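You operate a simulated robot arm through the tools that you are given. There is no shell and no other tool. Be economical: measure what you need, move in short steps, check, and stop when the job is done.

You are at the controls of a simulated two-armed robot. One attempt, no reset.

TASK
Fold the stay lever, shut and latch the kiln lid, bung the vent.
Fine: hands clear of the rim; beige bung, pushed home; wall switch left off.

Only the result counts: the job must be done as asked and must still hold three seconds after the hand-in. Knocking over, shifting, dropping, spilling or breaking anything else fails it. Lids that push on must go on centred and level and be pressed home; caps that screw on are set level and turned clockwise until they are tight. Flat cloth is picked up by pressing the open fingertips on it (5 to 10 N) and closing them slowly along it; thin cloth reads only 2 to 8 mm in the jaws.

THE ROBOT
Two 7-joint arms with two-finger grippers on one trunk, hanging from a carriage that runs on a gantry, over the field with the corners [-579, 1255], [-601, -1245], [579, -1255], [601, 1245] (x, y) and turns from -5.777 to 6.213 rad about z. Base frame: it is fixed where the carriage stands at the start and does not move with it; the origin is on the floor, on the carriage's upright axis, x ahead of it, y to its left, z up. Units: mm, rad, N and s.
The left shoulder is at the start at [0, 236, 1365], the right one opposite. With the tool pointing down near the work surface each hand reaches from about 100 to 300 mm from the robot's upright axis, wherever it stands, measured 20 degrees to its own side. Places, roughly: blue peep plug (4x7x4 cm) [600, -200, 500]; cream peep plug (4x7x4 cm) [600, -200, 700]; kiln lid [900, 300, 1200]; kiln wall switch [1300, -800, 1200]; lid catch [600, 200, 800]; lid stay lever [700, 300, 900]; lid vent [1000, 400, 1300]. Payload 3.43 kg a hand.
The TCP of each hand is the grasp point between the finger pads, 30 mm short of the fingertips. In the tool frame z runs along the fingers and y along their closing line. Largest opening 104 mm; the body of the gripper starts 57 mm behind the TCP.
Orientation is that of the tool frame in the base frame, as a unit quaternion [w, x, y, z]. With the fingers straight down and closing along the base's y, the tool's x points along the base's -x, its y along +y and its z along -z.

THE INTERFACE
- The arms move only by the tool play_rows. It takes "left_steps", "right_steps" or both (then of equal length, played together; a hand with none holds still); each is a list of rows, each a list of 7 numbers: the shift along the tool's x, y, z in mm, then the turn, a rotation vector about the tool's x, y, z in rad, then the finger opening in mm, from 0 to 104. In form: [[tx, ty, tz, wx, wy, wz, jaw], ...]. A call has 1 to 12 rows; each row shifts and turns the commanded pose from where the row before left it, along the tool's axes as they then stand. A row lasts 0.2 s, in which the tool goes at most 50 mm and 0.15 rad; a call with a longer step from one row to the next is refused whole, and so is a gripper value outside its range. A pose out of reach is approached as far as the arm can. The call stops where the force on the tool passes 40 N (or 10 N more than at its start, if that is more) or the arm is blocked; 0.2 s more then pass. Each finger travels about 45 mm/s and halts on what it meets, pressing with about 39 N; the grip force reading is that of the motor and also rises with nothing between the fingers. The clock runs only during rows and for 0.2 s after the last one: add rows that do not move to give the fingers time. It gives the time, the measured TCP pose, the force on the tool (base axes), the opening and the grip force at its end, in the units of the frame above (readings bear some noise), with the torque about the TCP (base axes, N m) and any sound that the robot's microphone picked up, and new pictures: "pictures" is both (left out), scene, wrist or none (wrist: the cameras of the hands that moved).
- Cameras (640 x 400 px; columns grow to the right, rows downward): "scene" is now at [224.3, 36.9, 1479.8]; the picture's right is [0.64, -0.77, 0.00], its down [-0.69, -0.57, -0.45] and it looks along [0.35, 0.29, -0.89] (base axes); focal length 254 px, centre (320, 200). "left" rides on the left gripper at [67, -18, -90] in its tool frame; the picture's right is [0.25, 0.97, 0.00], its down [-0.73, 0.19, -0.66] and it looks along [-0.64, 0.17, 0.75] (tool axes); focal length 218 px, centre (320, 200). "right" rides on the right gripper at [67, 18, -90] in its tool frame; the picture's right is [-0.25, 0.97, 0.00], its down [-0.73, -0.19, -0.66] and it looks along [-0.64, -0.17, 0.75] (tool axes); focal length 218 px, centre (320, 200). There is no depth. A picture from a camera that has moved, and an enlarged one, comes with that camera's place and axes in the base frame and with its lens. The place of the scene camera against the robot may be out by one fixed shift of up to 25 mm in any direction.
- move_column(by): slides the trunk up (or, below 0, down) by that many mm; the arms and the scene camera ride with it, the base frame stays. It gives what a move gives, with no picture.
- base_move(legs): drives the robot by 1 to 6 legs, each [ahead, left, turn to the left] in mm, mm and rad, along the robot's own axes; the way and the turn of a leg run together, so that a leg with both is an arc; at most 1500 mm and 3.142 rad a leg. The arms and the cameras ride along, it lands a little off, and it stops where it bumps. It keeps to its track: a leg is cut to what the track allows. It gives what a move gives, and a new picture of the scene camera.
- pan_tilt(pan, tilt): turns the head with the scene camera to pan (to the left, within 1.501 rad either way) and tilt (down, from -0.506 to 1.204), counted from straight ahead of the robot. It gives what a move gives, and a new picture of the scene camera.
- enlarge(camera, box): a new picture of the part [left, top, right, bottom] of that camera's present view, enlarged. No time passes.
- job_done(): hands the job in; it is judged then, once.

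Go step by step. Nothing tells you exact positions but the pictures and the camera data: compare them with the known pose of the tool, close in by small moves and look again before you grip or let go. The budget is 120 turns and 260 pictures, counting those below and the enlarged ones. Unless the task says otherwise, let go and move clear before handing in.

The tools are called after "Emit:" as a command line: name --argument value ..., lists and objects as JSON in quotes. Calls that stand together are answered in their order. play_rows: Moves the arms, as the interface text tells. Its arguments: {"type":"object","properties":{"left_steps":{"type":"array"},"right_steps":{"type":"array"},"pictures":{"type":"string","enum":["both","scene","wrist","none"]}},"required":[]} The other tools are called the same way: move_column (by) slides the trunk up or down; base_move (legs) drives the base; pan_tilt (pan, tilt) turns the head that bears the scene camera; enlarge (camera, box) takes an enlarged picture of a part of a camera's view; job_done () hands the job in.

At the start:

```text
t: 0.0
left_tcp_pos: [349.6, 322.1, 999.8]
left_tool_rot: [0.0, 0.0, 1.0, 0.0]
left_contact_force: [-0.2, -0.6, 0.3]
left_moment: [0.0, -0.03, 0.03]
left_width: 104.2
left_finger_force: 0.0
right_tcp_pos: [628.5, 62.6, 1134.5]
right_tool_rot: [0.0, 0.0, 1.0, 0.0]
right_contact_force: [-0.1, 0.6, -0.6]
right_moment: [0.0, 0.0, 0.0]
right_width: 104.1
right_finger_force: 0.0
trunk travel left (down, up): [-596.0, 44.0]
robot x, y, heading: [-1.3, -2.9, 0.001]
head pan, tilt: [0.695, 1.101]
```

scene: 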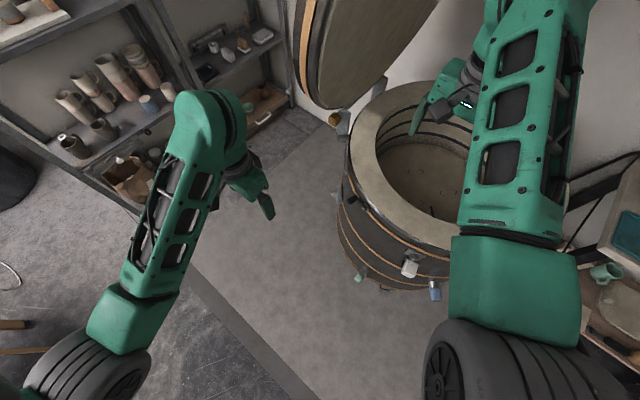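
right: 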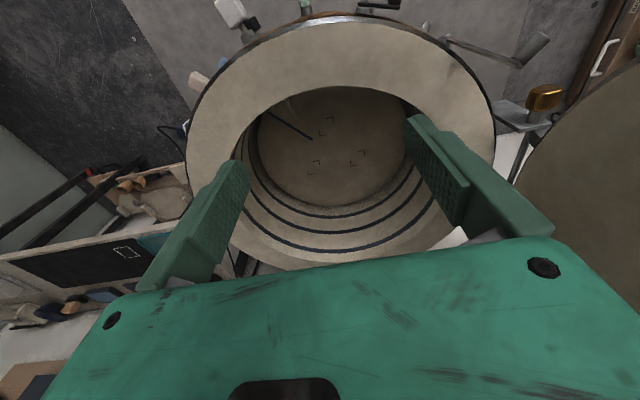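
left: 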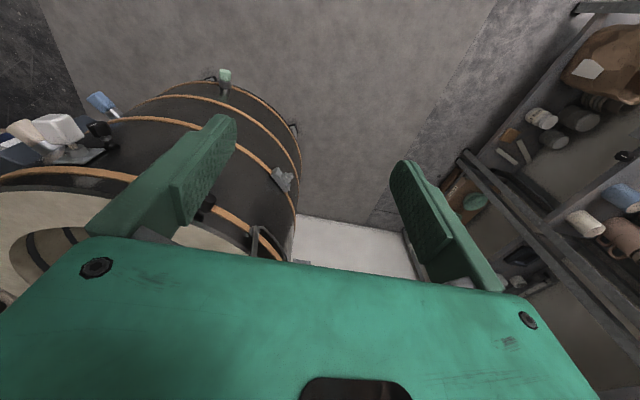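

I see the kiln, a round top-loader with its lid propped open, and both arms near it. First I look around with the head.

Emit:
pan_tilt --pan 0.5 --tilt 0.5

Emit:
enlarge --camera "right" --box '[160, 0, 640, 300]'

Emit:
enlarge --camera "left" --box '[0, 50, 320, 250]'

```text
t: 1.0
left_tcp_pos: [350.5, 323.9, 999.6]
left_tool_rot: [0.0, -0.001, 1.0, 0.0]
left_contact_force: [-0.4, 0.4, -0.8]
left_moment: [-0.02, 0.03, 0.0]
left_width: 104.2
left_finger_force: 0.0
right_tcp_pos: [628.4, 61.5, 1133.4]
right_tool_rot: [0.0, 0.0, 1.0, 0.0]
right_contact_force: [-0.2, 0.1, 0.4]
right_moment: [0.0, 0.05, 0.02]
right_width: 103.9
right_finger_force: 0.0
trunk travel left (down, up): [-596.0, 44.0]
robot x, y, heading: [1.1, -1.6, 0.001]
head pan, tilt: [0.499, 0.499]
camera scene: at [255.8, 40.2, 1527.6], right [0.48, -0.88, 0.0], down [-0.42, -0.23, -0.88], along [0.77, 0.42, -0.48], focal length 254 px, centre (320, 200)
```

scene: 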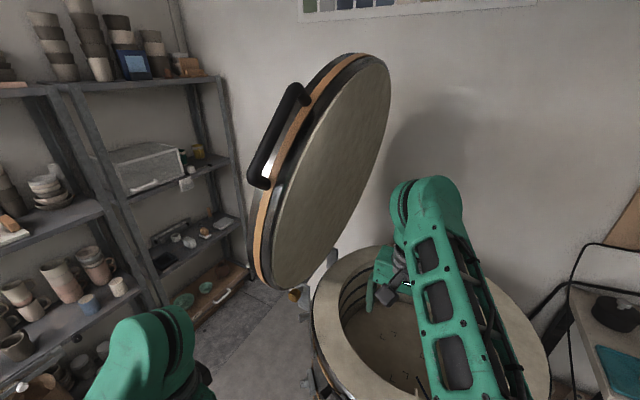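

```text
1.33 times, centred on (400, 150) of right
camera zoom: at [561.0, 80.3, 1222.5], right [0.25, 0.97, 0.0], down [0.73, -0.19, 0.66], along [0.64, -0.17, -0.75], focal length 291 px, centre (213, 267)
```

zoom: 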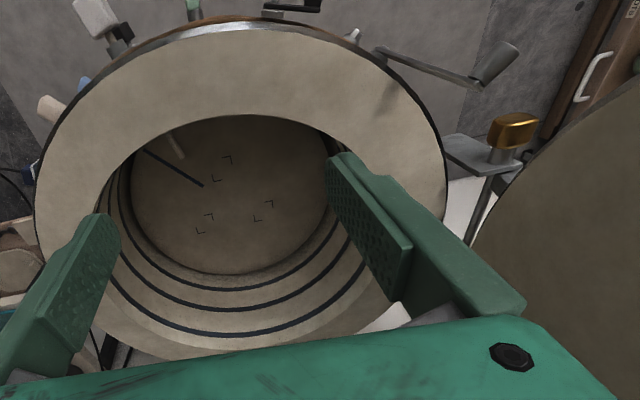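

```text
2.00 times, centred on (160, 150) of left
camera zoom: at [283.1, 305.1, 1090.5], right [-0.25, 0.97, 0.0], down [0.73, 0.19, 0.66], along [0.64, 0.17, -0.75], focal length 436 px, centre (640, 300)
```

zoom: 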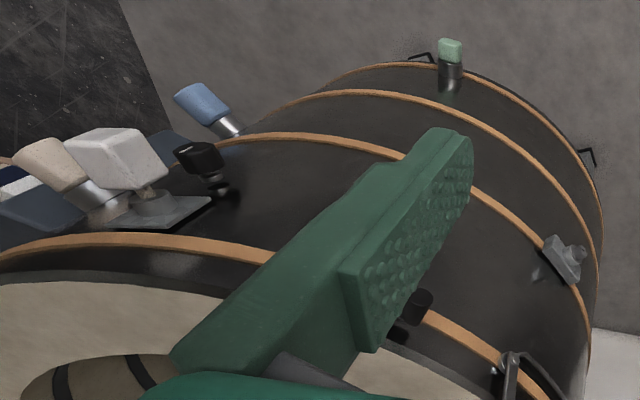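

The lid stands open on the left with a handle on it, the stay and a brass knob near the hinge side. I pull the right hand back so it doesn't block the view, then look at the kiln front.

Emit:
play_rows --right_steps '[[40, -25, 0, 0, 0, 0, 104], [40, -25, 0, 0, 0, 0, 104], [40, -25, 0, 0, 0, 0, 104], [40, -25, 0, 0, 0, 0, 104], [40, -25, 0, 0, 0, 0, 104], [40, -25, 0, 0, 0, 0, 104], [40, -25, 0, 0, 0, 0, 104], [0, 0, 0, 0, 0, 0, 104]]' --pictures "both"

Emit:
pan_tilt --pan 0.1 --tilt 0.8

```text
t: 2.8
left_tcp_pos: [350.4, 324.1, 1000.0]
left_tool_rot: [0.0, 0.0, 1.0, 0.0]
left_contact_force: [-0.6, 0.1, -0.5]
left_moment: [0.0, 0.01, 0.0]
left_width: 104.1
left_finger_force: 0.0
right_tcp_pos: [468.5, -57.5, 1073.9]
right_tool_rot: [0.001, 0.0, 1.0, 0.0]
right_contact_force: [0.4, -0.1, -0.1]
right_moment: [0.01, -0.02, 0.02]
right_width: 104.2
right_finger_force: 0.0
right hand out of reach, approached as far as the arm can: row 4, 5, 6, 7
trunk travel left (down, up): [-596.0, 44.0]
robot x, y, heading: [-1.3, -1.0, 0.0]
head pan, tilt: [0.499, 0.499]
camera scene: at [255.7, 40.1, 1527.7], right [0.48, -0.88, 0.0], down [-0.42, -0.23, -0.88], along [0.77, 0.42, -0.48], focal length 254 px, centre (320, 200)
camera right: at [402.0, -40.1, 1162.3], right [0.25, 0.97, 0.0], down [0.73, -0.19, 0.66], along [0.64, -0.17, -0.75], focal length 218 px, centre (320, 200)
```

scene: 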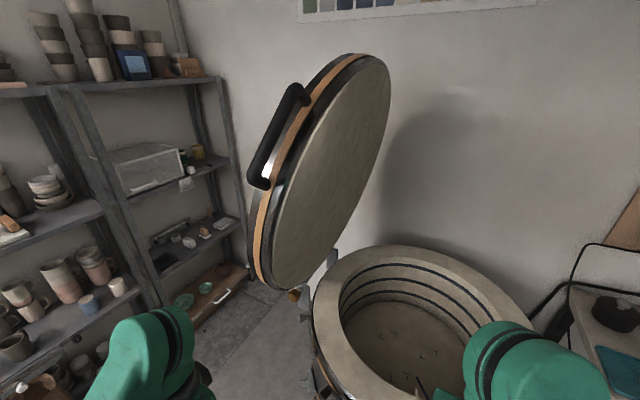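
right: 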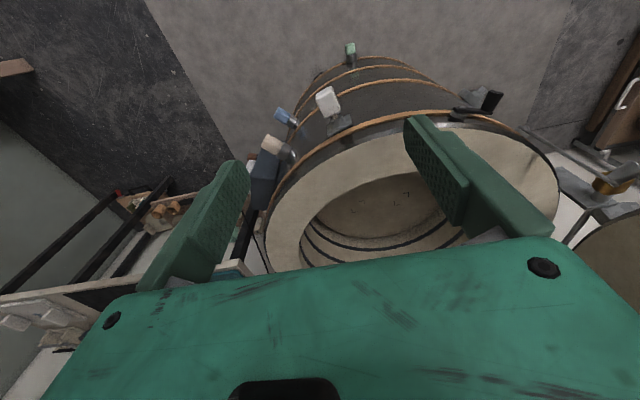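

```text
t: 3.7
left_tcp_pos: [350.3, 323.3, 999.8]
left_tool_rot: [0.001, 0.0, 1.0, 0.0]
left_contact_force: [0.0, -0.2, -0.4]
left_moment: [0.02, 0.0, -0.01]
left_width: 104.1
left_finger_force: 0.2
right_tcp_pos: [468.9, -58.9, 1073.7]
right_tool_rot: [0.001, 0.0, 1.0, 0.0]
right_contact_force: [-0.5, -0.2, -1.0]
right_moment: [-0.02, 0.02, 0.04]
right_width: 103.9
right_finger_force: 0.1
trunk travel left (down, up): [-596.0, 44.0]
robot x, y, heading: [0.3, -1.8, 0.0]
head pan, tilt: [0.099, 0.799]
camera scene: at [256.2, 4.7, 1501.8], right [0.1, -0.99, 0.0], down [-0.71, -0.07, -0.7], along [0.69, 0.07, -0.72], focal length 254 px, centre (320, 200)
```

scene: 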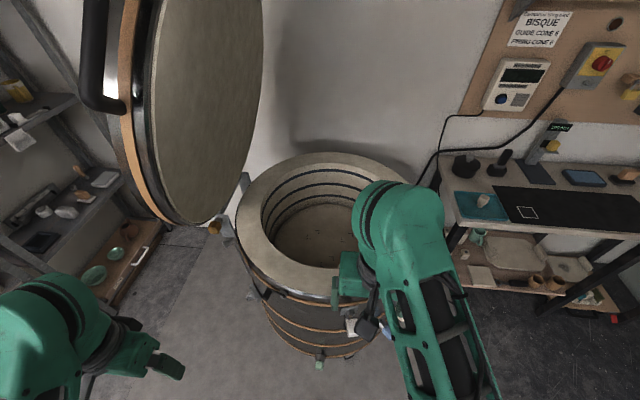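

The right hand is now partly clear and I take the kiln to be centred near [850, 70]. I enlarge the lid hinge, stay and front areas.

Emit:
enlarge --camera "scene" --box '[180, 140, 420, 380]'

Emit:
enlarge --camera "right" --box '[440, 60, 640, 260]'

Emit:
enlarge --camera "right" --box '[230, 30, 430, 180]'

Emit:
enlarge --camera "scene" --box '[420, 0, 640, 250]'

```text
1.67 times, centred on (300, 260) of scene
camera zoom: at [256.2, 4.7, 1501.8], right [0.1, -0.99, 0.0], down [-0.71, -0.07, -0.7], along [0.69, 0.07, -0.72], focal length 424 px, centre (353, 100)
```

zoom: 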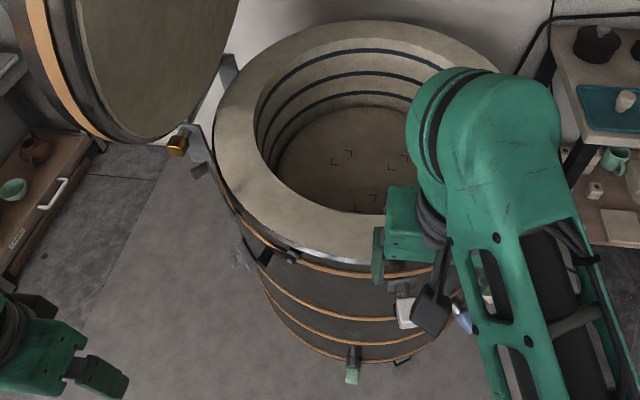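

```text
2.00 times, centred on (540, 160) of right
camera zoom: at [402.2, -39.9, 1162.4], right [0.25, 0.97, 0.0], down [0.73, -0.19, 0.66], along [0.64, -0.17, -0.75], focal length 436 px, centre (-120, 280)
```

zoom: 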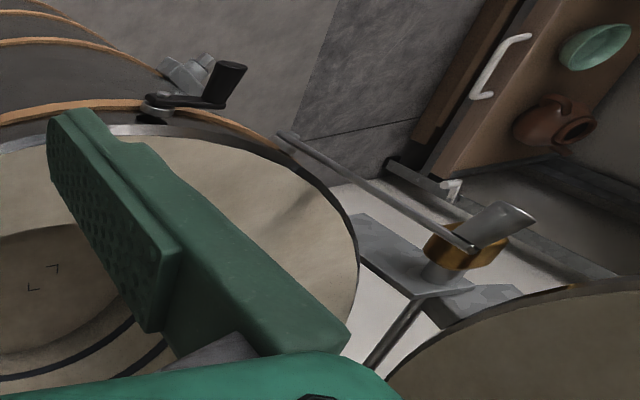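

```text
2.67 times, centred on (330, 105) of right
camera zoom: at [402.2, -39.9, 1162.4], right [0.25, 0.97, 0.0], down [0.73, -0.19, 0.66], along [0.64, -0.17, -0.75], focal length 582 px, centre (293, 453)
```

zoom: 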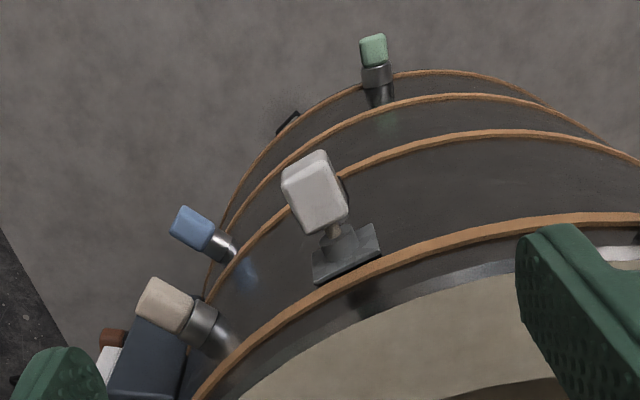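

```text
1.60 times, centred on (530, 125) of scene
camera zoom: at [256.2, 4.7, 1501.8], right [0.1, -0.99, 0.0], down [-0.71, -0.07, -0.7], along [0.69, 0.07, -0.72], focal length 407 px, centre (-16, 320)
```

zoom: 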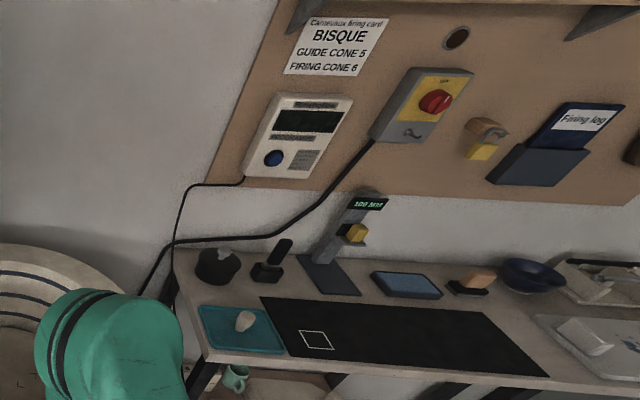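

The stay lever seems to be an upright bar from about [643, 262, 795] up to a grip at [654, 304, 926], with a brass block at the hinge side behind it. I back off and go left to see the lid from another side.

Emit:
base_move --legs '[[-250, 0, 0], [0, 550, 0]]'

Emit:
pan_tilt --pan -0.25 --tilt 0.6

```text
t: 8.2
left_tcp_pos: [96.6, 869.8, 999.2]
left_tool_rot: [0.0, -0.003, 1.0, 0.0]
left_contact_force: [1.1, 1.2, 0.3]
left_moment: [0.02, 0.02, 0.01]
left_width: 103.7
left_finger_force: 0.1
right_tcp_pos: [217.9, 488.7, 1073.3]
right_tool_rot: [0.001, -0.003, 1.0, -0.001]
right_contact_force: [0.0, -0.9, -1.3]
right_moment: [0.02, 0.0, -0.06]
right_width: 104.1
right_finger_force: 0.1
trunk travel left (down, up): [-596.0, 44.0]
robot x, y, heading: [-248.9, 545.4, 0.007]
head pan, tilt: [0.099, 0.799]
camera scene: at [3.8, 551.1, 1501.7], right [0.11, -0.99, 0.0], down [-0.71, -0.08, -0.7], along [0.69, 0.07, -0.72], focal length 254 px, centre (320, 200)
```

scene: 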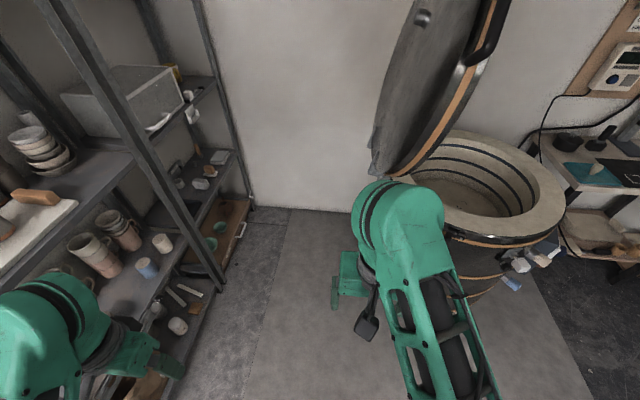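

```text
t: 9.1
left_tcp_pos: [95.6, 869.7, 1000.3]
left_tool_rot: [0.0, -0.003, 1.0, 0.001]
left_contact_force: [0.7, 0.0, -1.2]
left_moment: [-0.02, -0.02, 0.02]
left_width: 104.0
left_finger_force: 0.1
right_tcp_pos: [216.2, 489.7, 1074.1]
right_tool_rot: [0.001, -0.001, 1.0, 0.0]
right_contact_force: [-1.1, 0.4, 0.9]
right_moment: [-0.02, 0.01, 0.03]
right_width: 104.2
right_finger_force: 0.1
trunk travel left (down, up): [-596.0, 44.0]
robot x, y, heading: [-255.8, 544.0, 0.004]
head pan, tilt: [-0.25, 0.6]
camera scene: at [9.4, 521.3, 1518.5], right [-0.24, -0.97, 0.0], down [-0.55, 0.14, -0.82], along [0.8, -0.2, -0.57], focal length 254 px, centre (320, 200)
```

scene: 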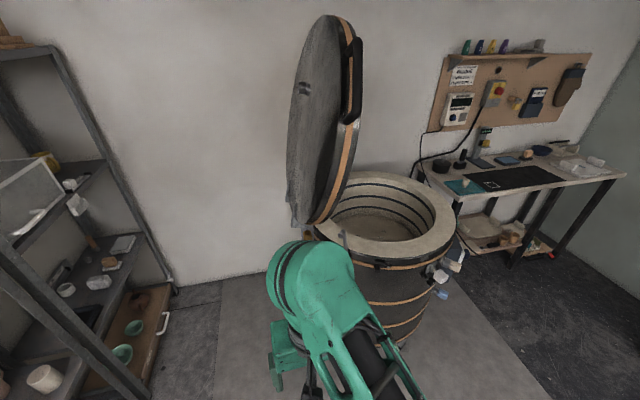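

Now the lid's outer face shows, with the vent as a dark spot near the top. I enlarge.

Emit:
enlarge --camera "scene" --box '[260, 0, 400, 130]'

Emit:
enlarge --camera "scene" --box '[260, 120, 480, 320]'

```text
3.08 times, centred on (330, 65) of scene
camera zoom: at [9.4, 521.3, 1518.5], right [-0.24, -0.97, 0.0], down [-0.55, 0.14, -0.82], along [0.8, -0.2, -0.57], focal length 783 px, centre (289, 615)
```

zoom: 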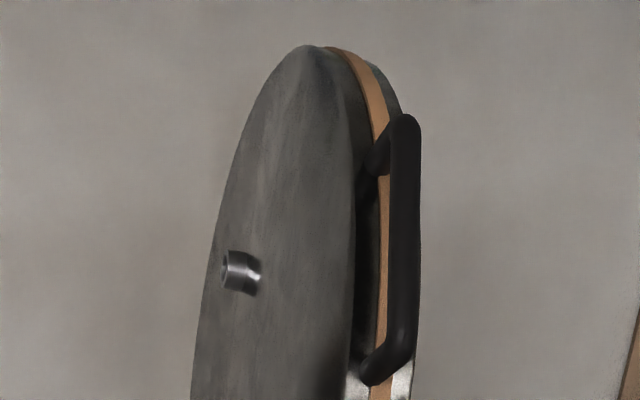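

```text
2.00 times, centred on (370, 220) of scene
camera zoom: at [9.4, 521.3, 1518.5], right [-0.24, -0.97, 0.0], down [-0.55, 0.14, -0.82], along [0.8, -0.2, -0.57], focal length 509 px, centre (220, 160)
```

zoom: 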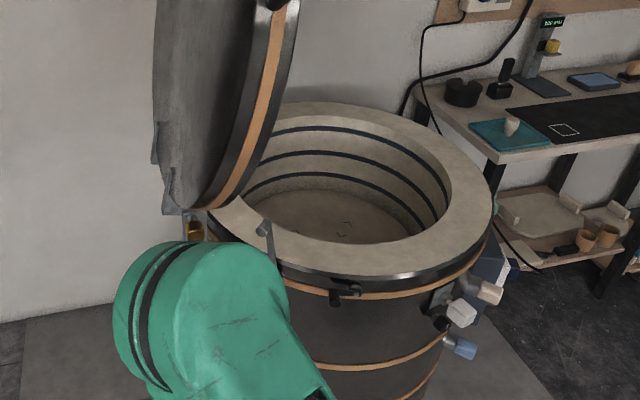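

There's a small pale item on the teal mat as well, so I check it against the cream plug.

Emit:
enlarge --camera "scene" --box '[430, 150, 530, 215]'

Emit:
enlarge --camera "scene" --box '[400, 220, 500, 310]'

Emit:
enlarge --camera "scene" --box '[510, 130, 640, 270]'

Emit:
enlarge --camera "scene" --box '[290, 215, 410, 290]'

```text
6.15 times, centred on (480, 182) of scene
camera zoom: at [9.4, 521.3, 1518.5], right [-0.24, -0.97, 0.0], down [-0.55, 0.14, -0.82], along [0.8, -0.2, -0.57], focal length 1566 px, centre (-665, 308)
```

zoom: 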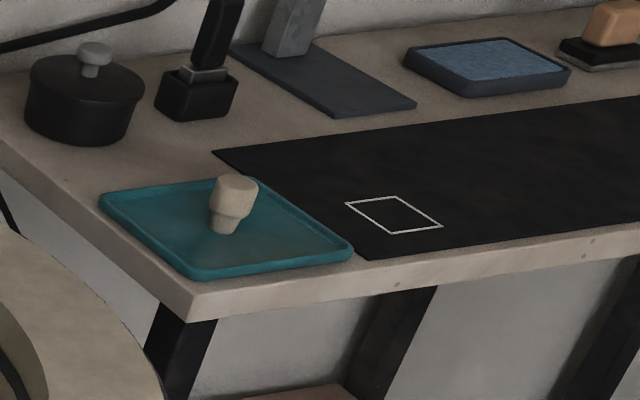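

```text
4.44 times, centred on (450, 265) of scene
camera zoom: at [9.4, 521.3, 1518.5], right [-0.24, -0.97, 0.0], down [-0.55, 0.14, -0.82], along [0.8, -0.2, -0.57], focal length 1131 px, centre (-258, -89)
```

zoom: 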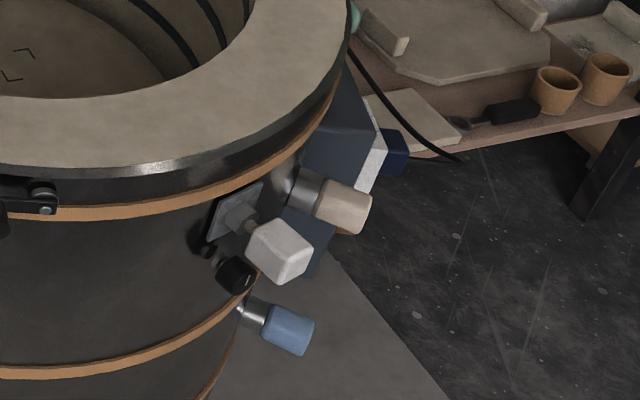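

```text
2.86 times, centred on (575, 200) of scene
camera zoom: at [9.4, 521.3, 1518.5], right [-0.24, -0.97, 0.0], down [-0.55, 0.14, -0.82], along [0.8, -0.2, -0.57], focal length 727 px, centre (-409, 200)
```

zoom: 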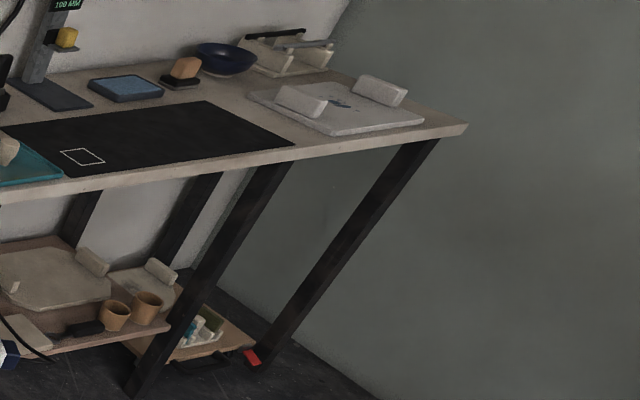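

```text
5.33 times, centred on (350, 252) of scene
camera zoom: at [9.4, 521.3, 1518.5], right [-0.24, -0.97, 0.0], down [-0.55, 0.14, -0.82], along [0.8, -0.2, -0.57], focal length 1358 px, centre (160, -80)
```

zoom: 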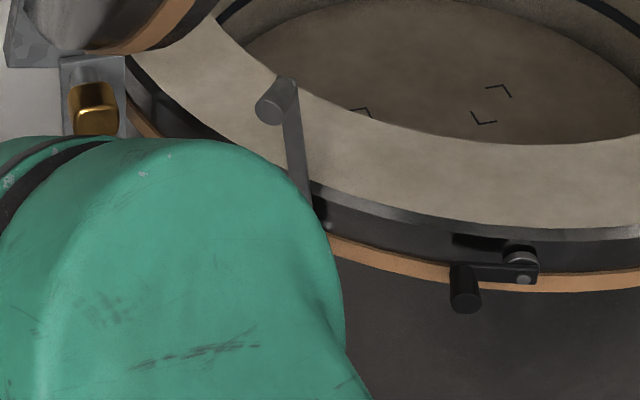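

The lever leans back towards the hinge with a round grip on top; the catch is a black lever at the front rim. I move to a spot between the arms for a clear view of both.

Emit:
base_move --legs '[[0, -330, 0]]'

Emit:
pan_tilt --pan 0.1 --tilt 0.7

Emit:
enlarge --camera "scene" --box '[250, 150, 410, 250]'

```text
t: 11.2
left_tcp_pos: [98.4, 549.0, 999.0]
left_tool_rot: [0.0, -0.003, 1.0, 0.0]
left_contact_force: [0.1, 0.5, -0.1]
left_moment: [0.01, -0.03, 0.01]
left_width: 103.9
left_finger_force: 0.0
right_tcp_pos: [217.4, 168.0, 1074.7]
right_tool_rot: [0.002, -0.002, 1.0, 0.0]
right_contact_force: [-0.4, -0.1, -0.4]
right_moment: [0.03, 0.02, -0.03]
right_width: 104.1
right_finger_force: 0.1
trunk travel left (down, up): [-596.0, 44.0]
robot x, y, heading: [-248.7, 221.5, 0.005]
head pan, tilt: [-0.25, 0.6]
camera scene: at [10.8, 199.6, 1518.6], right [-0.24, -0.97, 0.0], down [-0.55, 0.14, -0.83], along [0.8, -0.2, -0.56], focal length 254 px, centre (320, 200)
```

scene: 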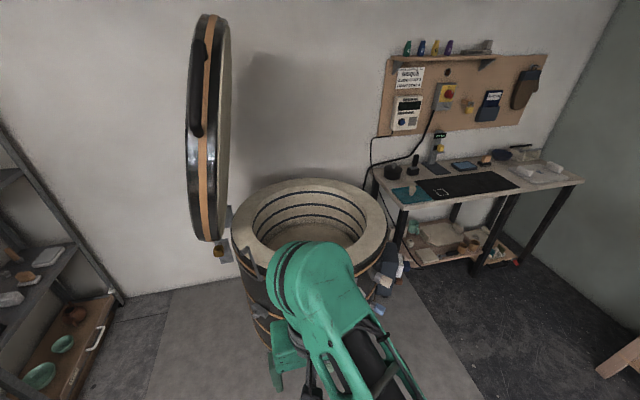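

```text
t: 12.0
left_tcp_pos: [97.9, 548.1, 1000.2]
left_tool_rot: [0.0, -0.002, 1.0, -0.001]
left_contact_force: [-0.9, -0.3, -0.1]
left_moment: [0.0, 0.01, 0.0]
left_width: 104.2
left_finger_force: 0.1
right_tcp_pos: [218.4, 167.7, 1074.6]
right_tool_rot: [0.001, -0.001, 1.0, -0.001]
right_contact_force: [0.0, -0.5, 0.2]
right_moment: [0.0, 0.0, 0.05]
right_width: 104.0
right_finger_force: 0.0
trunk travel left (down, up): [-596.0, 44.0]
robot x, y, heading: [-249.5, 224.1, 0.008]
head pan, tilt: [0.099, 0.7]
camera scene: at [9.6, 229.8, 1510.0], right [0.1, -0.99, 0.0], down [-0.64, -0.07, -0.77], along [0.76, 0.08, -0.64], focal length 254 px, centre (320, 200)
```

scene: 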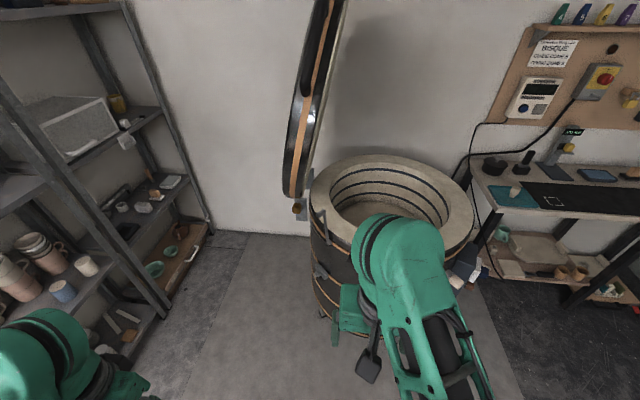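

```text
4.00 times, centred on (330, 200) of scene
camera zoom: at [9.6, 229.8, 1510.0], right [0.1, -0.99, 0.0], down [-0.64, -0.07, -0.77], along [0.76, 0.08, -0.64], focal length 1018 px, centre (280, 200)
```

zoom: 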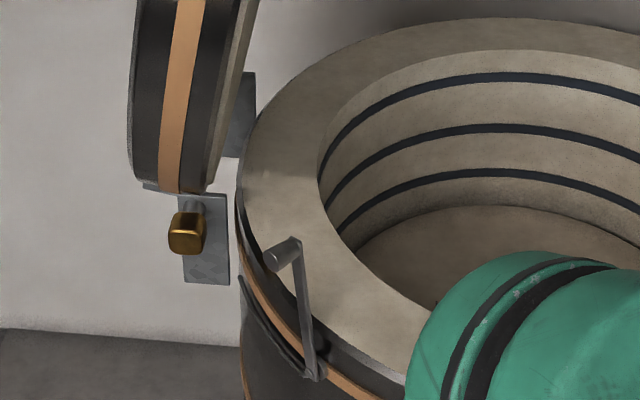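

I now have the geometry: hinge axis runs along x at y≈371, the lid leans about 12° towards the kiln, the handle bar runs from [544, 315, 1345] to [620, 284, 1489]. I'll turn the right hand to suit the handle here in free space.

Emit:
play_rows --right_steps '[[-50, 0, 0, 0, 0, 0, 104], [-50, 0, 0, 0, 0, 0, 104], [-40, 0, 0, 0, 0, 0, 104], [0, 0, 0, 0, 0, 0, 104]]' --pictures "none"

```text
t: 13.0
left_tcp_pos: [97.6, 549.4, 999.8]
left_tool_rot: [0.0, -0.001, 1.0, 0.0]
left_contact_force: [0.3, 0.1, -0.1]
left_moment: [-0.04, 0.0, 0.0]
left_width: 104.0
left_finger_force: 0.1
right_tcp_pos: [357.2, 170.0, 1073.9]
right_tool_rot: [0.001, -0.001, 1.0, 0.0]
right_contact_force: [0.3, 0.7, 0.2]
right_moment: [0.01, 0.03, 0.01]
right_width: 104.1
right_finger_force: 0.1
trunk travel left (down, up): [-596.0, 44.0]
robot x, y, heading: [-251.6, 223.5, -0.001]
head pan, tilt: [0.099, 0.7]
```

The commanded pose follows the actual one. Now rotate, then raise.

Emit:
play_rows --right_steps '[[0, 0, 0, -0.1063, 0, 0, 104], [0, 0, 0, -0.1063, 0, 0, 104], [0, 0, 0, 0, -0.137, 0, 104], [0, 0, 0, 0, -0.137, 0, 104], [0, 0, 0, 0, -0.137, 0, 104], [0, 0, 0, 0, -0.137, 0, 104], [0, 0, 0, 0, -0.137, 0, 104], [0, 0, 0, 0, -0.137, 0, 104], [0, 0, 0, 0, -0.137, 0, 104], [0, 0, 0, 0, -0.137, 0, 104]]' --pictures "none"

Emit:
play_rows --right_steps '[[-39, 9.5, -20, 0, 0, 0, 104], [-39, 9.5, -20, 0, 0, 0, 104], [-39, 9.5, -20, 0, 0, 0, 104], [-39, 9.5, -20, 0, 0, 0, 104], [-39, 9.5, -20, 0, 0, 0, 104], [-39, 9.5, -20, 0, 0, 0, 104], [-39, 9.5, -20, 0, 0, 0, 104], [-39, 9.5, -20, 0, 0, 0, 104]]' --pictures "both"

```text
t: 15.2
left_tcp_pos: [98.6, 547.7, 1000.2]
left_tool_rot: [0.001, -0.002, 1.0, 0.0]
left_contact_force: [-0.4, -0.2, -0.3]
left_moment: [0.0, -0.01, 0.05]
left_width: 104.3
left_finger_force: 0.0
right_tcp_pos: [346.6, 133.2, 1116.0]
right_tool_rot: [0.5, 0.045, 0.86, 0.091]
right_contact_force: [0.3, -0.6, 0.1]
right_moment: [0.02, -0.03, 0.03]
right_width: 104.0
right_finger_force: 0.2
right hand out of reach, approached as far as the arm can: row 9, 10
trunk travel left (down, up): [-596.0, 44.0]
robot x, y, heading: [-251.2, 223.2, 0.001]
head pan, tilt: [0.099, 0.7]
```

```text
t: 17.0
left_tcp_pos: [97.3, 549.0, 999.6]
left_tool_rot: [0.0, -0.002, 1.0, 0.0]
left_contact_force: [-0.1, 0.1, 0.1]
left_moment: [-0.03, -0.02, -0.06]
left_width: 104.0
left_finger_force: 0.1
right_tcp_pos: [364.7, 137.7, 1472.3]
right_tool_rot: [0.498, 0.044, 0.861, 0.091]
right_contact_force: [0.0, 0.1, -0.4]
right_moment: [-0.01, -0.02, 0.01]
right_width: 104.1
right_finger_force: 0.1
trunk travel left (down, up): [-596.0, 44.0]
robot x, y, heading: [-251.3, 224.7, 0.003]
head pan, tilt: [0.099, 0.7]
camera scene: at [9.6, 229.8, 1509.9], right [0.1, -0.99, 0.0], down [-0.64, -0.07, -0.76], along [0.76, 0.08, -0.64], focal length 254 px, centre (320, 200)
camera right: at [254.5, 156.1, 1459.8], right [0.11, 0.91, 0.41], down [-0.2, -0.38, 0.9], along [0.97, -0.18, 0.14], focal length 218 px, centre (320, 200)
```

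scene: 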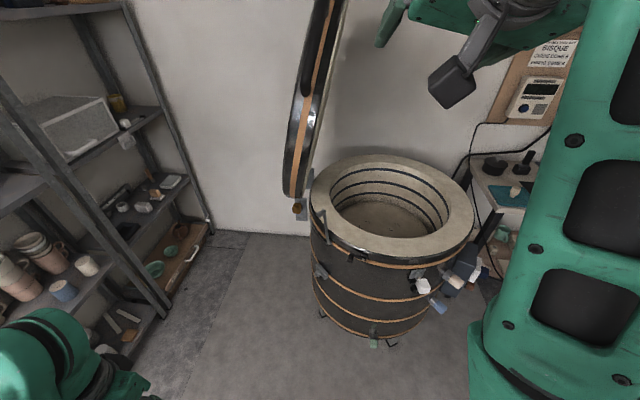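
right: 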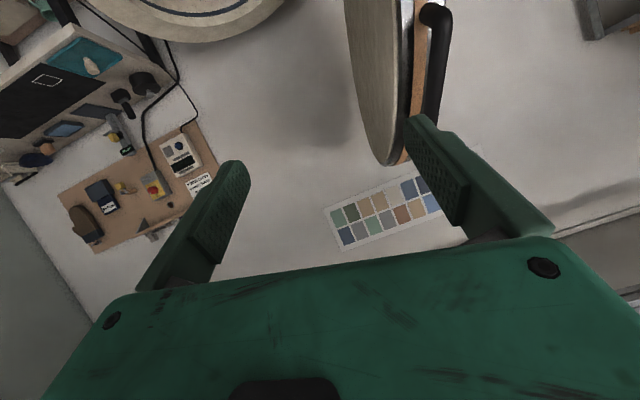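

The scene view is now clear and the wrist camera confirms the handle position. I draw the hand back a little and drive to a pre-grasp place.

Emit:
play_rows --right_steps '[[22.75, 15.4, -26.2, 0, 0, 0, 104], [22.75, 15.4, -26.2, 0, 0, 0, 104], [22.75, 15.4, -26.2, 0, 0, 0, 104], [22.75, 15.4, -26.2, 0, 0, 0, 104], [0, 0, 0, 0, 0, 0, 104]]' --pictures "none"

Emit:
base_move --legs '[[0, 86, 0], [240, 0, 0]]'

Emit:
enlarge --camera "right" --box '[0, 0, 640, 400]'

```text
t: 18.4
left_tcp_pos: [98.9, 547.4, 1000.4]
left_tool_rot: [0.001, -0.001, 1.0, 0.0]
left_contact_force: [-0.4, -0.7, -0.4]
left_moment: [-0.01, 0.02, 0.03]
left_width: 103.8
left_finger_force: 0.1
right_tcp_pos: [245.5, 166.1, 1454.9]
right_tool_rot: [0.495, 0.076, 0.863, 0.066]
right_contact_force: [0.5, 0.4, -0.5]
right_moment: [-0.01, 0.01, -0.01]
right_width: 104.4
right_finger_force: 0.1
trunk travel left (down, up): [-596.0, 44.0]
robot x, y, heading: [-253.5, 224.9, 0.006]
head pan, tilt: [0.099, 0.7]
stopped in row 5 (right hand): the arm was blocked; the commanded pose is now the measured one
```

```text
t: 20.9
left_tcp_pos: [331.2, 633.9, 1000.5]
left_tool_rot: [0.0, -0.003, 1.0, 0.0]
left_contact_force: [0.4, 0.4, 0.0]
left_moment: [0.01, 0.04, 0.04]
left_width: 103.8
left_finger_force: 0.0
right_tcp_pos: [479.2, 255.6, 1452.3]
right_tool_rot: [0.493, 0.074, 0.864, 0.066]
right_contact_force: [-0.3, -0.2, 0.3]
right_moment: [0.01, -0.01, 0.02]
right_width: 104.3
right_finger_force: 0.2
trunk travel left (down, up): [-596.0, 44.0]
robot x, y, heading: [-15.3, 311.6, 0.005]
head pan, tilt: [0.099, 0.7]
camera scene: at [239.4, 324.3, 1506.0], right [0.21, -0.98, 0.0], down [-0.66, -0.14, -0.73], along [0.72, 0.15, -0.68], focal length 254 px, centre (320, 200)
```

scene: 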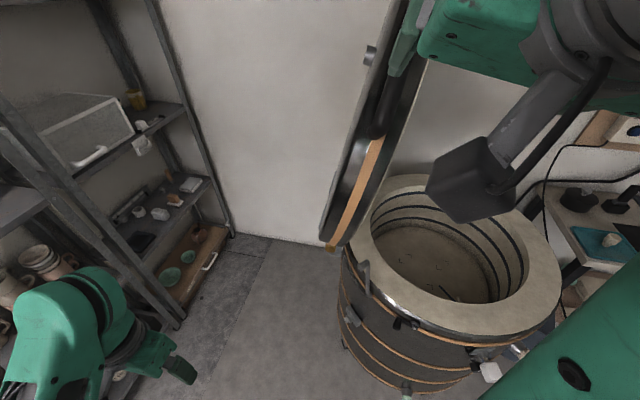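

```text
1.00 times, centred on (320, 200) of right (not enlarged: the box is as wide or as high as the picture)
camera zoom: at [370.1, 281.5, 1444.4], right [0.19, 0.9, 0.39], down [-0.21, -0.36, 0.91], along [0.96, -0.25, 0.12], focal length 218 px, centre (320, 200)
```

zoom: 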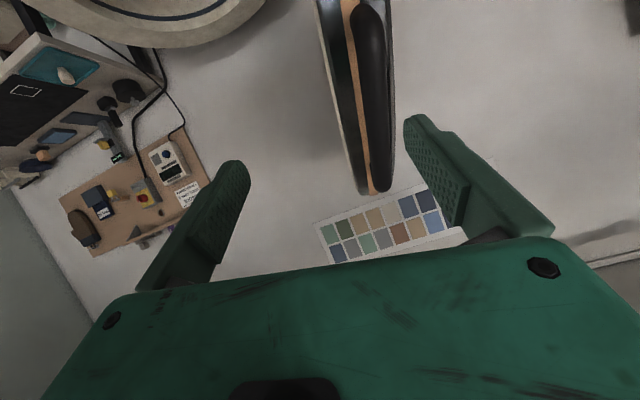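

The bar lies about 48 mm to the tool's +y and 105 mm ahead, parallel to tool x. I shift sideways, move halfway in and look.

Emit:
play_rows --right_steps '[[-3, 24, 0, 0, 0, 0, 104], [-3, 24, 0, 0, 0, 0, 104], [-4, 0, 40, 0, 0, 0, 104]]' --pictures "both"

```text
t: 21.7
left_tcp_pos: [330.3, 635.5, 999.8]
left_tool_rot: [0.0, -0.003, 1.0, 0.0]
left_contact_force: [0.6, 0.8, 0.5]
left_moment: [-0.02, -0.02, -0.01]
left_width: 104.0
left_finger_force: 0.1
right_tcp_pos: [523.3, 301.4, 1450.5]
right_tool_rot: [0.492, 0.072, 0.865, 0.066]
right_contact_force: [-0.5, -0.6, 2.8]
right_moment: [0.0, 0.05, 0.05]
right_width: 104.1
right_finger_force: 0.0
trunk travel left (down, up): [-596.0, 44.0]
robot x, y, heading: [-18.7, 309.3, 0.002]
head pan, tilt: [0.099, 0.7]
camera scene: at [242.3, 318.8, 1509.8], right [0.14, -0.99, 0.0], down [-0.64, -0.09, -0.76], along [0.76, 0.1, -0.64], focal length 254 px, centre (320, 200)
camera right: at [414.5, 329.0, 1442.2], right [0.19, 0.9, 0.39], down [-0.21, -0.35, 0.91], along [0.96, -0.25, 0.12], focal length 218 px, centre (320, 200)
```

scene: 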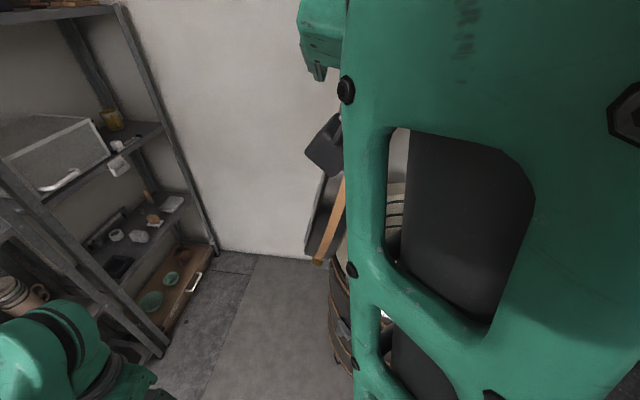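
right: 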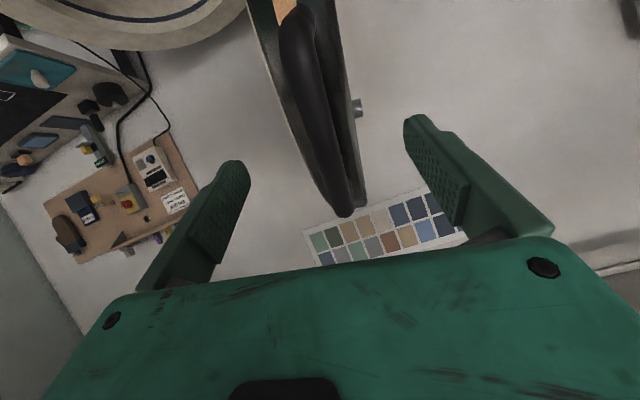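

The bar is centred between the fingers, about 65 mm ahead. Going in and closing.

Emit:
play_rows --right_steps '[[0, 1, 30, 0, 0, 0, 104], [0, 1, 30, 0, 0, 0, 104], [0, 0, 0, 0, 0, 0, 104]]' --pictures "wrist"

```text
t: 22.5
left_tcp_pos: [331.4, 633.1, 999.3]
left_tool_rot: [-0.001, -0.003, 1.0, 0.0]
left_contact_force: [0.8, -0.1, -0.5]
left_moment: [0.01, 0.01, -0.01]
left_width: 103.6
left_finger_force: 0.1
right_tcp_pos: [572.5, 305.1, 1420.7]
right_tool_rot: [0.493, 0.074, 0.864, 0.066]
right_contact_force: [0.0, -0.2, 0.2]
right_moment: [0.01, -0.01, -0.02]
right_width: 103.8
right_finger_force: 0.1
trunk travel left (down, up): [-596.0, 44.0]
robot x, y, heading: [-15.9, 309.5, 0.006]
head pan, tilt: [0.099, 0.7]
camera right: at [465.5, 332.3, 1412.6], right [0.19, 0.9, 0.39], down [-0.21, -0.36, 0.91], along [0.96, -0.25, 0.12], focal length 218 px, centre (320, 200)
```

right: 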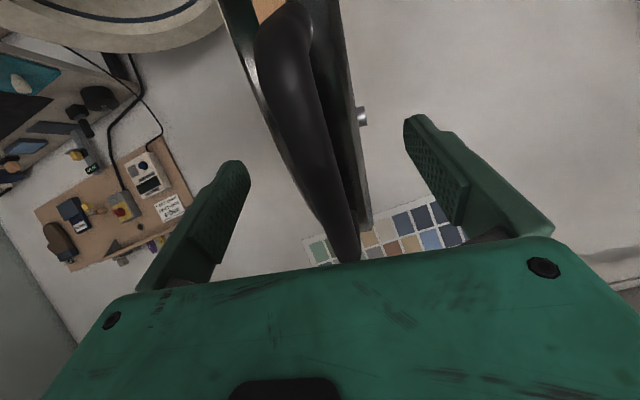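

Bar is in the jaws; closing.

Emit:
play_rows --right_steps '[[0, 6, 0, 0, 0, 0, 70], [0, 0, 0, 0, 0, 0, 40], [0, 0, 0, 0, 0, 0, 10], [0, 0, 0, 0, 0, 0, 10], [0, 0, 0, 0, 0, 0, 10], [0, 0, 0, 0, 0, 0, 10]]' --pictures "wrist"

```text
t: 23.9
left_tcp_pos: [331.0, 633.5, 1000.6]
left_tool_rot: [0.0, -0.003, 1.0, 0.001]
left_contact_force: [0.3, -1.0, 0.3]
left_moment: [0.01, -0.02, -0.02]
left_width: 104.0
left_finger_force: 0.0
right_tcp_pos: [575.8, 310.1, 1421.5]
right_tool_rot: [0.493, 0.075, 0.864, 0.064]
right_contact_force: [9.4, -11.8, -6.7]
right_moment: [-0.71, -0.38, 0.14]
right_width: 22.0
right_finger_force: 35.7
trunk travel left (down, up): [-596.0, 44.0]
robot x, y, heading: [-20.0, 309.1, 0.007]
head pan, tilt: [0.099, 0.7]
camera right: at [466.6, 337.7, 1412.6], right [0.19, 0.9, 0.39], down [-0.21, -0.35, 0.91], along [0.96, -0.26, 0.12], focal length 218 px, centre (320, 200)
```

right: 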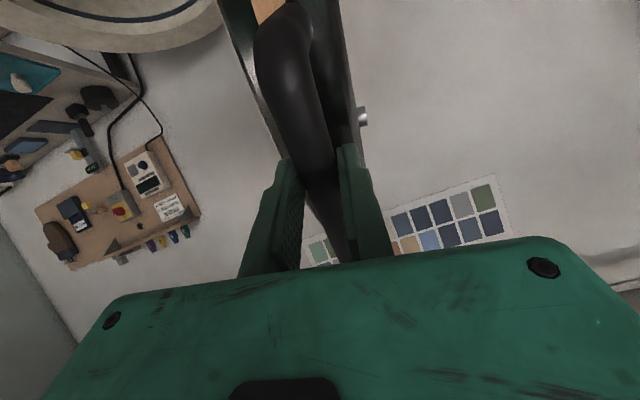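

Grip on the handle holds (22 mm). Now I bring the left hand forward, pointing forward at the lever from outside, staying below the lid.

Emit:
play_rows --left_steps '[[-30, -36, 0, 0, 0, 0, 104], [-30, -36, 0, 0, 0, 0, 104], [-30, -36, 0, 0, 0, 0, 104], [-30, -36, 0, 0, 0, 0, 104], [-30, -36, 0, 0, 0, 0, 104], [0, 0, 0, 0, 0, 0.132, 104], [0, 0, 0, 0, 0, 0.132, 104], [0, 0, 0, 0, 0, 0.132, 104], [0, 0, 0, 0, 0, 0.132, 104], [0, 0, 0, 0, 0, 0.132, 104]]' --right_steps '[[0, -4, 0, 0, 0, 0, 10], [0, 0, 0, 0, 0, 0, 10], [0, 0, 0, 0, 0, 0, 10], [0, 0, 0, 0, 0, 0, 10], [0, 0, 0, 0, 0, 0, 10], [0, 0, 0, 0, 0, 0, 10], [0, 0, 0, 0, 0, 0, 10], [0, 0, 0, 0, 0, 0, 10], [0, 0, 0, 0, 0, 0, 10], [0, 0, 0, 0, 0, 0, 10]]' --pictures "none"

Emit:
play_rows --left_steps '[[0, 0, 0, 0, -0.14, 0, 104], [0, 0, 0, 0, -0.14, 0, 104], [0, 0, 0, 0, -0.14, 0, 104], [0, 0, 0, 0, -0.14, 0, 104], [0, 0, 0, 0, -0.14, 0, 104], [0, 0, 0, 0, -0.14, 0, 104], [0, 0, 0, 0, -0.14, 0, 104], [0, 0, 0, 0, -0.14, 0, 104], [0, 0, 0, 0, -0.14, 0, 104], [0, 0, 0, 0, -0.14, 0, 104]]' --pictures "both"

```text
t: 26.1
left_tcp_pos: [483.4, 456.8, 1000.6]
left_tool_rot: [0.0, 0.322, 0.947, 0.001]
left_contact_force: [-0.6, -0.2, 0.2]
left_moment: [-0.03, 0.0, 0.03]
left_width: 104.1
left_finger_force: 0.0
right_tcp_pos: [575.6, 308.7, 1421.3]
right_tool_rot: [0.493, 0.074, 0.864, 0.066]
right_contact_force: [29.5, 10.5, -7.8]
right_moment: [-0.67, -0.01, 0.61]
right_width: 21.6
right_finger_force: 45.2
trunk travel left (down, up): [-596.0, 44.0]
robot x, y, heading: [-14.5, 309.3, 0.008]
head pan, tilt: [0.099, 0.7]
```

```text
t: 28.3
left_tcp_pos: [478.1, 444.1, 1015.2]
left_tool_rot: [0.351, 0.297, 0.881, -0.112]
left_contact_force: [-0.2, 0.2, -0.7]
left_moment: [-0.04, -0.04, 0.0]
left_width: 104.1
left_finger_force: 0.0
left hand out of reach, approached as far as the arm can: row 6, 7, 8, 9, 10
right_tcp_pos: [573.8, 309.2, 1422.5]
right_tool_rot: [0.493, 0.074, 0.864, 0.066]
right_contact_force: [17.9, 6.8, -11.5]
right_moment: [-0.71, 0.02, 0.64]
right_width: 21.8
right_finger_force: 44.9
trunk travel left (down, up): [-596.0, 44.0]
robot x, y, heading: [-15.2, 311.2, 0.002]
head pan, tilt: [0.099, 0.7]
camera scene: at [242.9, 316.0, 1510.0], right [0.1, -0.99, 0.0], down [-0.64, -0.07, -0.77], along [0.76, 0.08, -0.64], focal length 254 px, centre (320, 200)
camera left: at [379.3, 495.2, 1036.1], right [0.43, 0.89, -0.16], down [0.17, 0.09, 0.98], along [0.88, -0.45, -0.11], focal length 218 px, centre (320, 200)
```

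scene: 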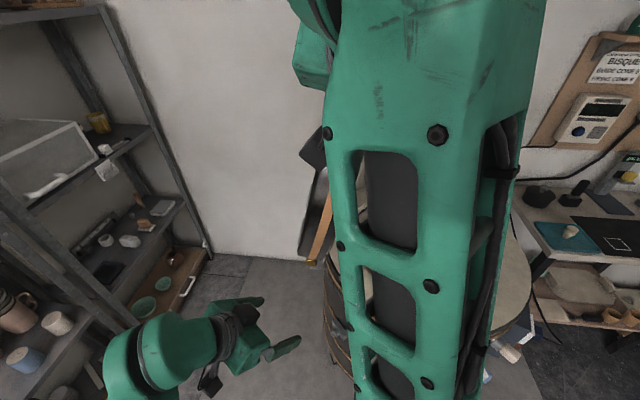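
left: 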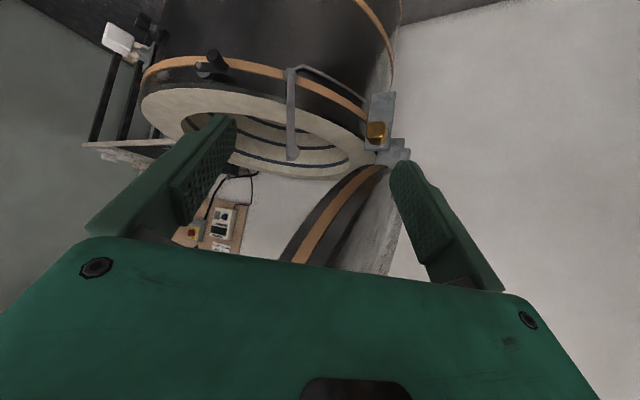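

A fine view of the lever, upside down. Enlarging.

Emit:
enlarge --camera "left" --box '[190, 30, 430, 180]'

```text
2.67 times, centred on (310, 105) of left
camera zoom: at [379.3, 495.2, 1036.1], right [0.43, 0.89, -0.16], down [0.17, 0.09, 0.98], along [0.88, -0.45, -0.11], focal length 582 px, centre (347, 453)
```

zoom: 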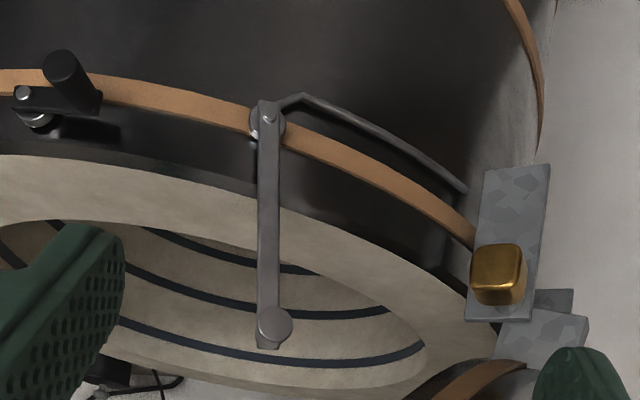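

Grip end is at about [650, 298, 928], pivot at [645, 263, 795]; a rest rail runs from the hub towards the hinge, so it folds that way. I bring the left hand closer and level it.

Emit:
play_rows --left_steps '[[-14.5, -2.8, 43.4, 0, 0, 0, 104], [-14.5, -2.8, 43.4, 0, 0, 0, 104], [-14.5, -2.8, 43.4, 0, 0, 0, 104], [0, 0, 0, 0, -0.128, 0, 80], [0, 0, 0, 0, -0.128, 0, 80], [0, 0, 0, 0, -0.128, 0, 80], [0, 0, 0, 0, -0.128, 0, 80], [0, 0, 0, 0, -0.128, 0, 80]]' --pictures "both"

```text
t: 30.1
left_tcp_pos: [462.5, 225.4, 1086.1]
left_tool_rot: [0.606, 0.237, 0.741, -0.167]
left_contact_force: [0.5, 0.5, 0.3]
left_moment: [-0.01, -0.01, -0.02]
left_width: 79.9
left_finger_force: 0.1
left hand out of reach, approached as far as the arm can: row 1, 2, 3, 4, 5, 6, 7, 8
right_tcp_pos: [574.4, 307.5, 1420.6]
right_tool_rot: [0.493, 0.075, 0.864, 0.066]
right_contact_force: [10.5, 5.1, -9.8]
right_moment: [-0.74, -0.18, 0.58]
right_width: 21.6
right_finger_force: 44.9
trunk travel left (down, up): [-596.0, 44.0]
robot x, y, heading: [-17.4, 310.3, 0.006]
head pan, tilt: [0.099, 0.7]
camera scene: at [242.8, 316.0, 1510.0], right [0.1, -0.99, 0.0], down [-0.64, -0.07, -0.76], along [0.76, 0.08, -0.64], focal length 254 px, centre (320, 200)
camera left: at [369.0, 268.0, 1039.2], right [0.5, 0.84, -0.21], down [-0.32, 0.4, 0.86], along [0.81, -0.36, 0.47], focal length 218 px, centre (320, 200)
```

scene: 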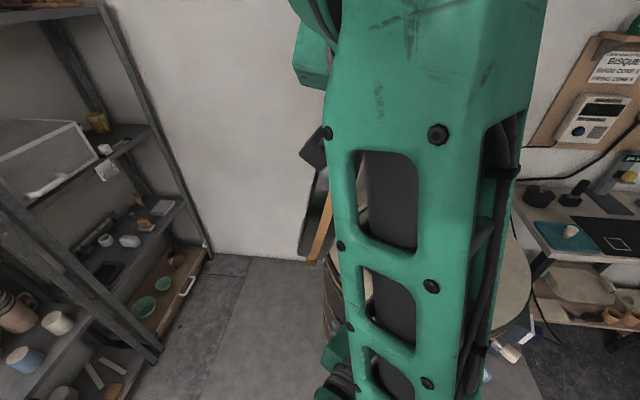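
left: 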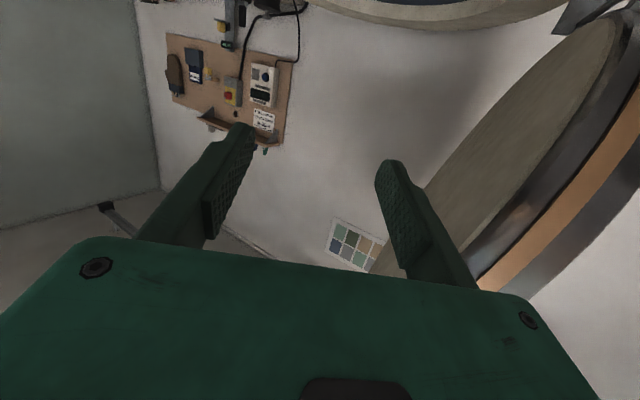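

The reach failed in that pose and the left hand wandered; it hit nothing. I straighten it to a plain forward-down heading.

Emit:
play_rows --left_steps '[[0, 0, 0, -0.0703, 0.093, -0.0487, 60], [0, 0, 0, -0.0703, 0.093, -0.0487, 60], [0, 0, 0, -0.0703, 0.093, -0.0487, 60], [0, 0, 0, -0.0703, 0.093, -0.0487, 20], [0, 0, 0, -0.0703, 0.093, -0.0487, 0], [0, 0, 0, -0.0703, 0.093, -0.0487, 0], [0, 0, 0, -0.0703, 0.093, -0.0487, 0]]' --pictures "wrist"

```text
t: 30.9
left_tcp_pos: [463.5, 239.8, 1071.3]
left_tool_rot: [0.505, 0.15, 0.844, -0.103]
left_contact_force: [-0.3, 0.1, 0.2]
left_moment: [-0.01, -0.02, -0.03]
left_width: 59.9
left_finger_force: 0.0
right_tcp_pos: [577.7, 280.6, 1430.2]
right_tool_rot: [0.496, 0.094, 0.861, 0.065]
right_contact_force: [-23.3, -8.3, -13.6]
right_moment: [-0.84, 1.44, 0.6]
right_width: 21.9
right_finger_force: 44.9
trunk travel left (down, up): [-596.0, 44.0]
robot x, y, heading: [-18.6, 306.8, 0.008]
head pan, tilt: [0.099, 0.7]
stopped in row 3 (right hand): the force on the tool passed its limit at 83 N (the readings are from after the stop); the commanded pose is now the measured one
camera left: at [353.5, 261.5, 1054.1], right [0.23, 0.94, -0.24], down [-0.15, 0.28, 0.95], along [0.96, -0.18, 0.2], focal length 218 px, centre (320, 200)
```

left: 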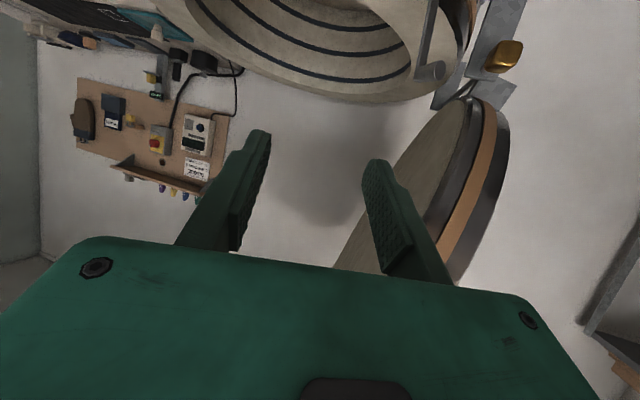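

The arms seem to have nudged each other (right hand moved 27 mm). I check the right wrist and scene views before going on.

Emit:
enlarge --camera "right" --box '[0, 0, 640, 400]'

Emit:
enlarge --camera "scene" --box '[0, 0, 640, 400]'

```text
1.00 times, centred on (320, 200) of right (not enlarged: the box is as wide or as high as the picture)
camera zoom: at [468.9, 312.3, 1421.5], right [0.22, 0.88, 0.41], down [-0.23, -0.36, 0.9], along [0.95, -0.29, 0.13], focal length 218 px, centre (320, 200)
```

zoom: 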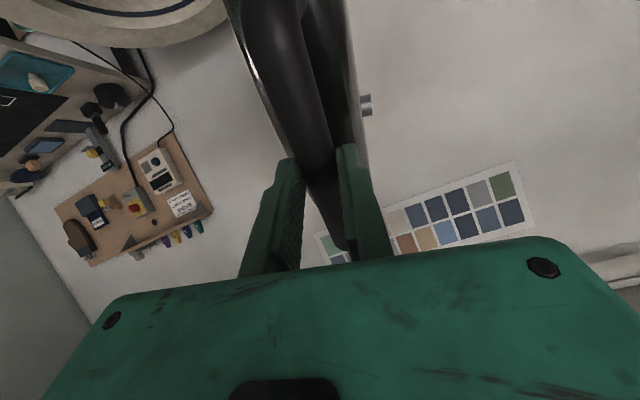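

```text
1.00 times, centred on (320, 200) of scene (not enlarged: the box is as wide or as high as the picture)
camera zoom: at [240.8, 316.0, 1509.4], right [0.1, -0.99, 0.0], down [-0.64, -0.07, -0.76], along [0.76, 0.08, -0.65], focal length 254 px, centre (320, 200)
```

zoom: 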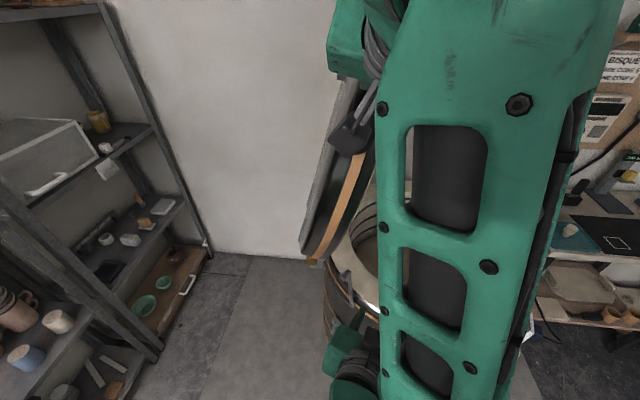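

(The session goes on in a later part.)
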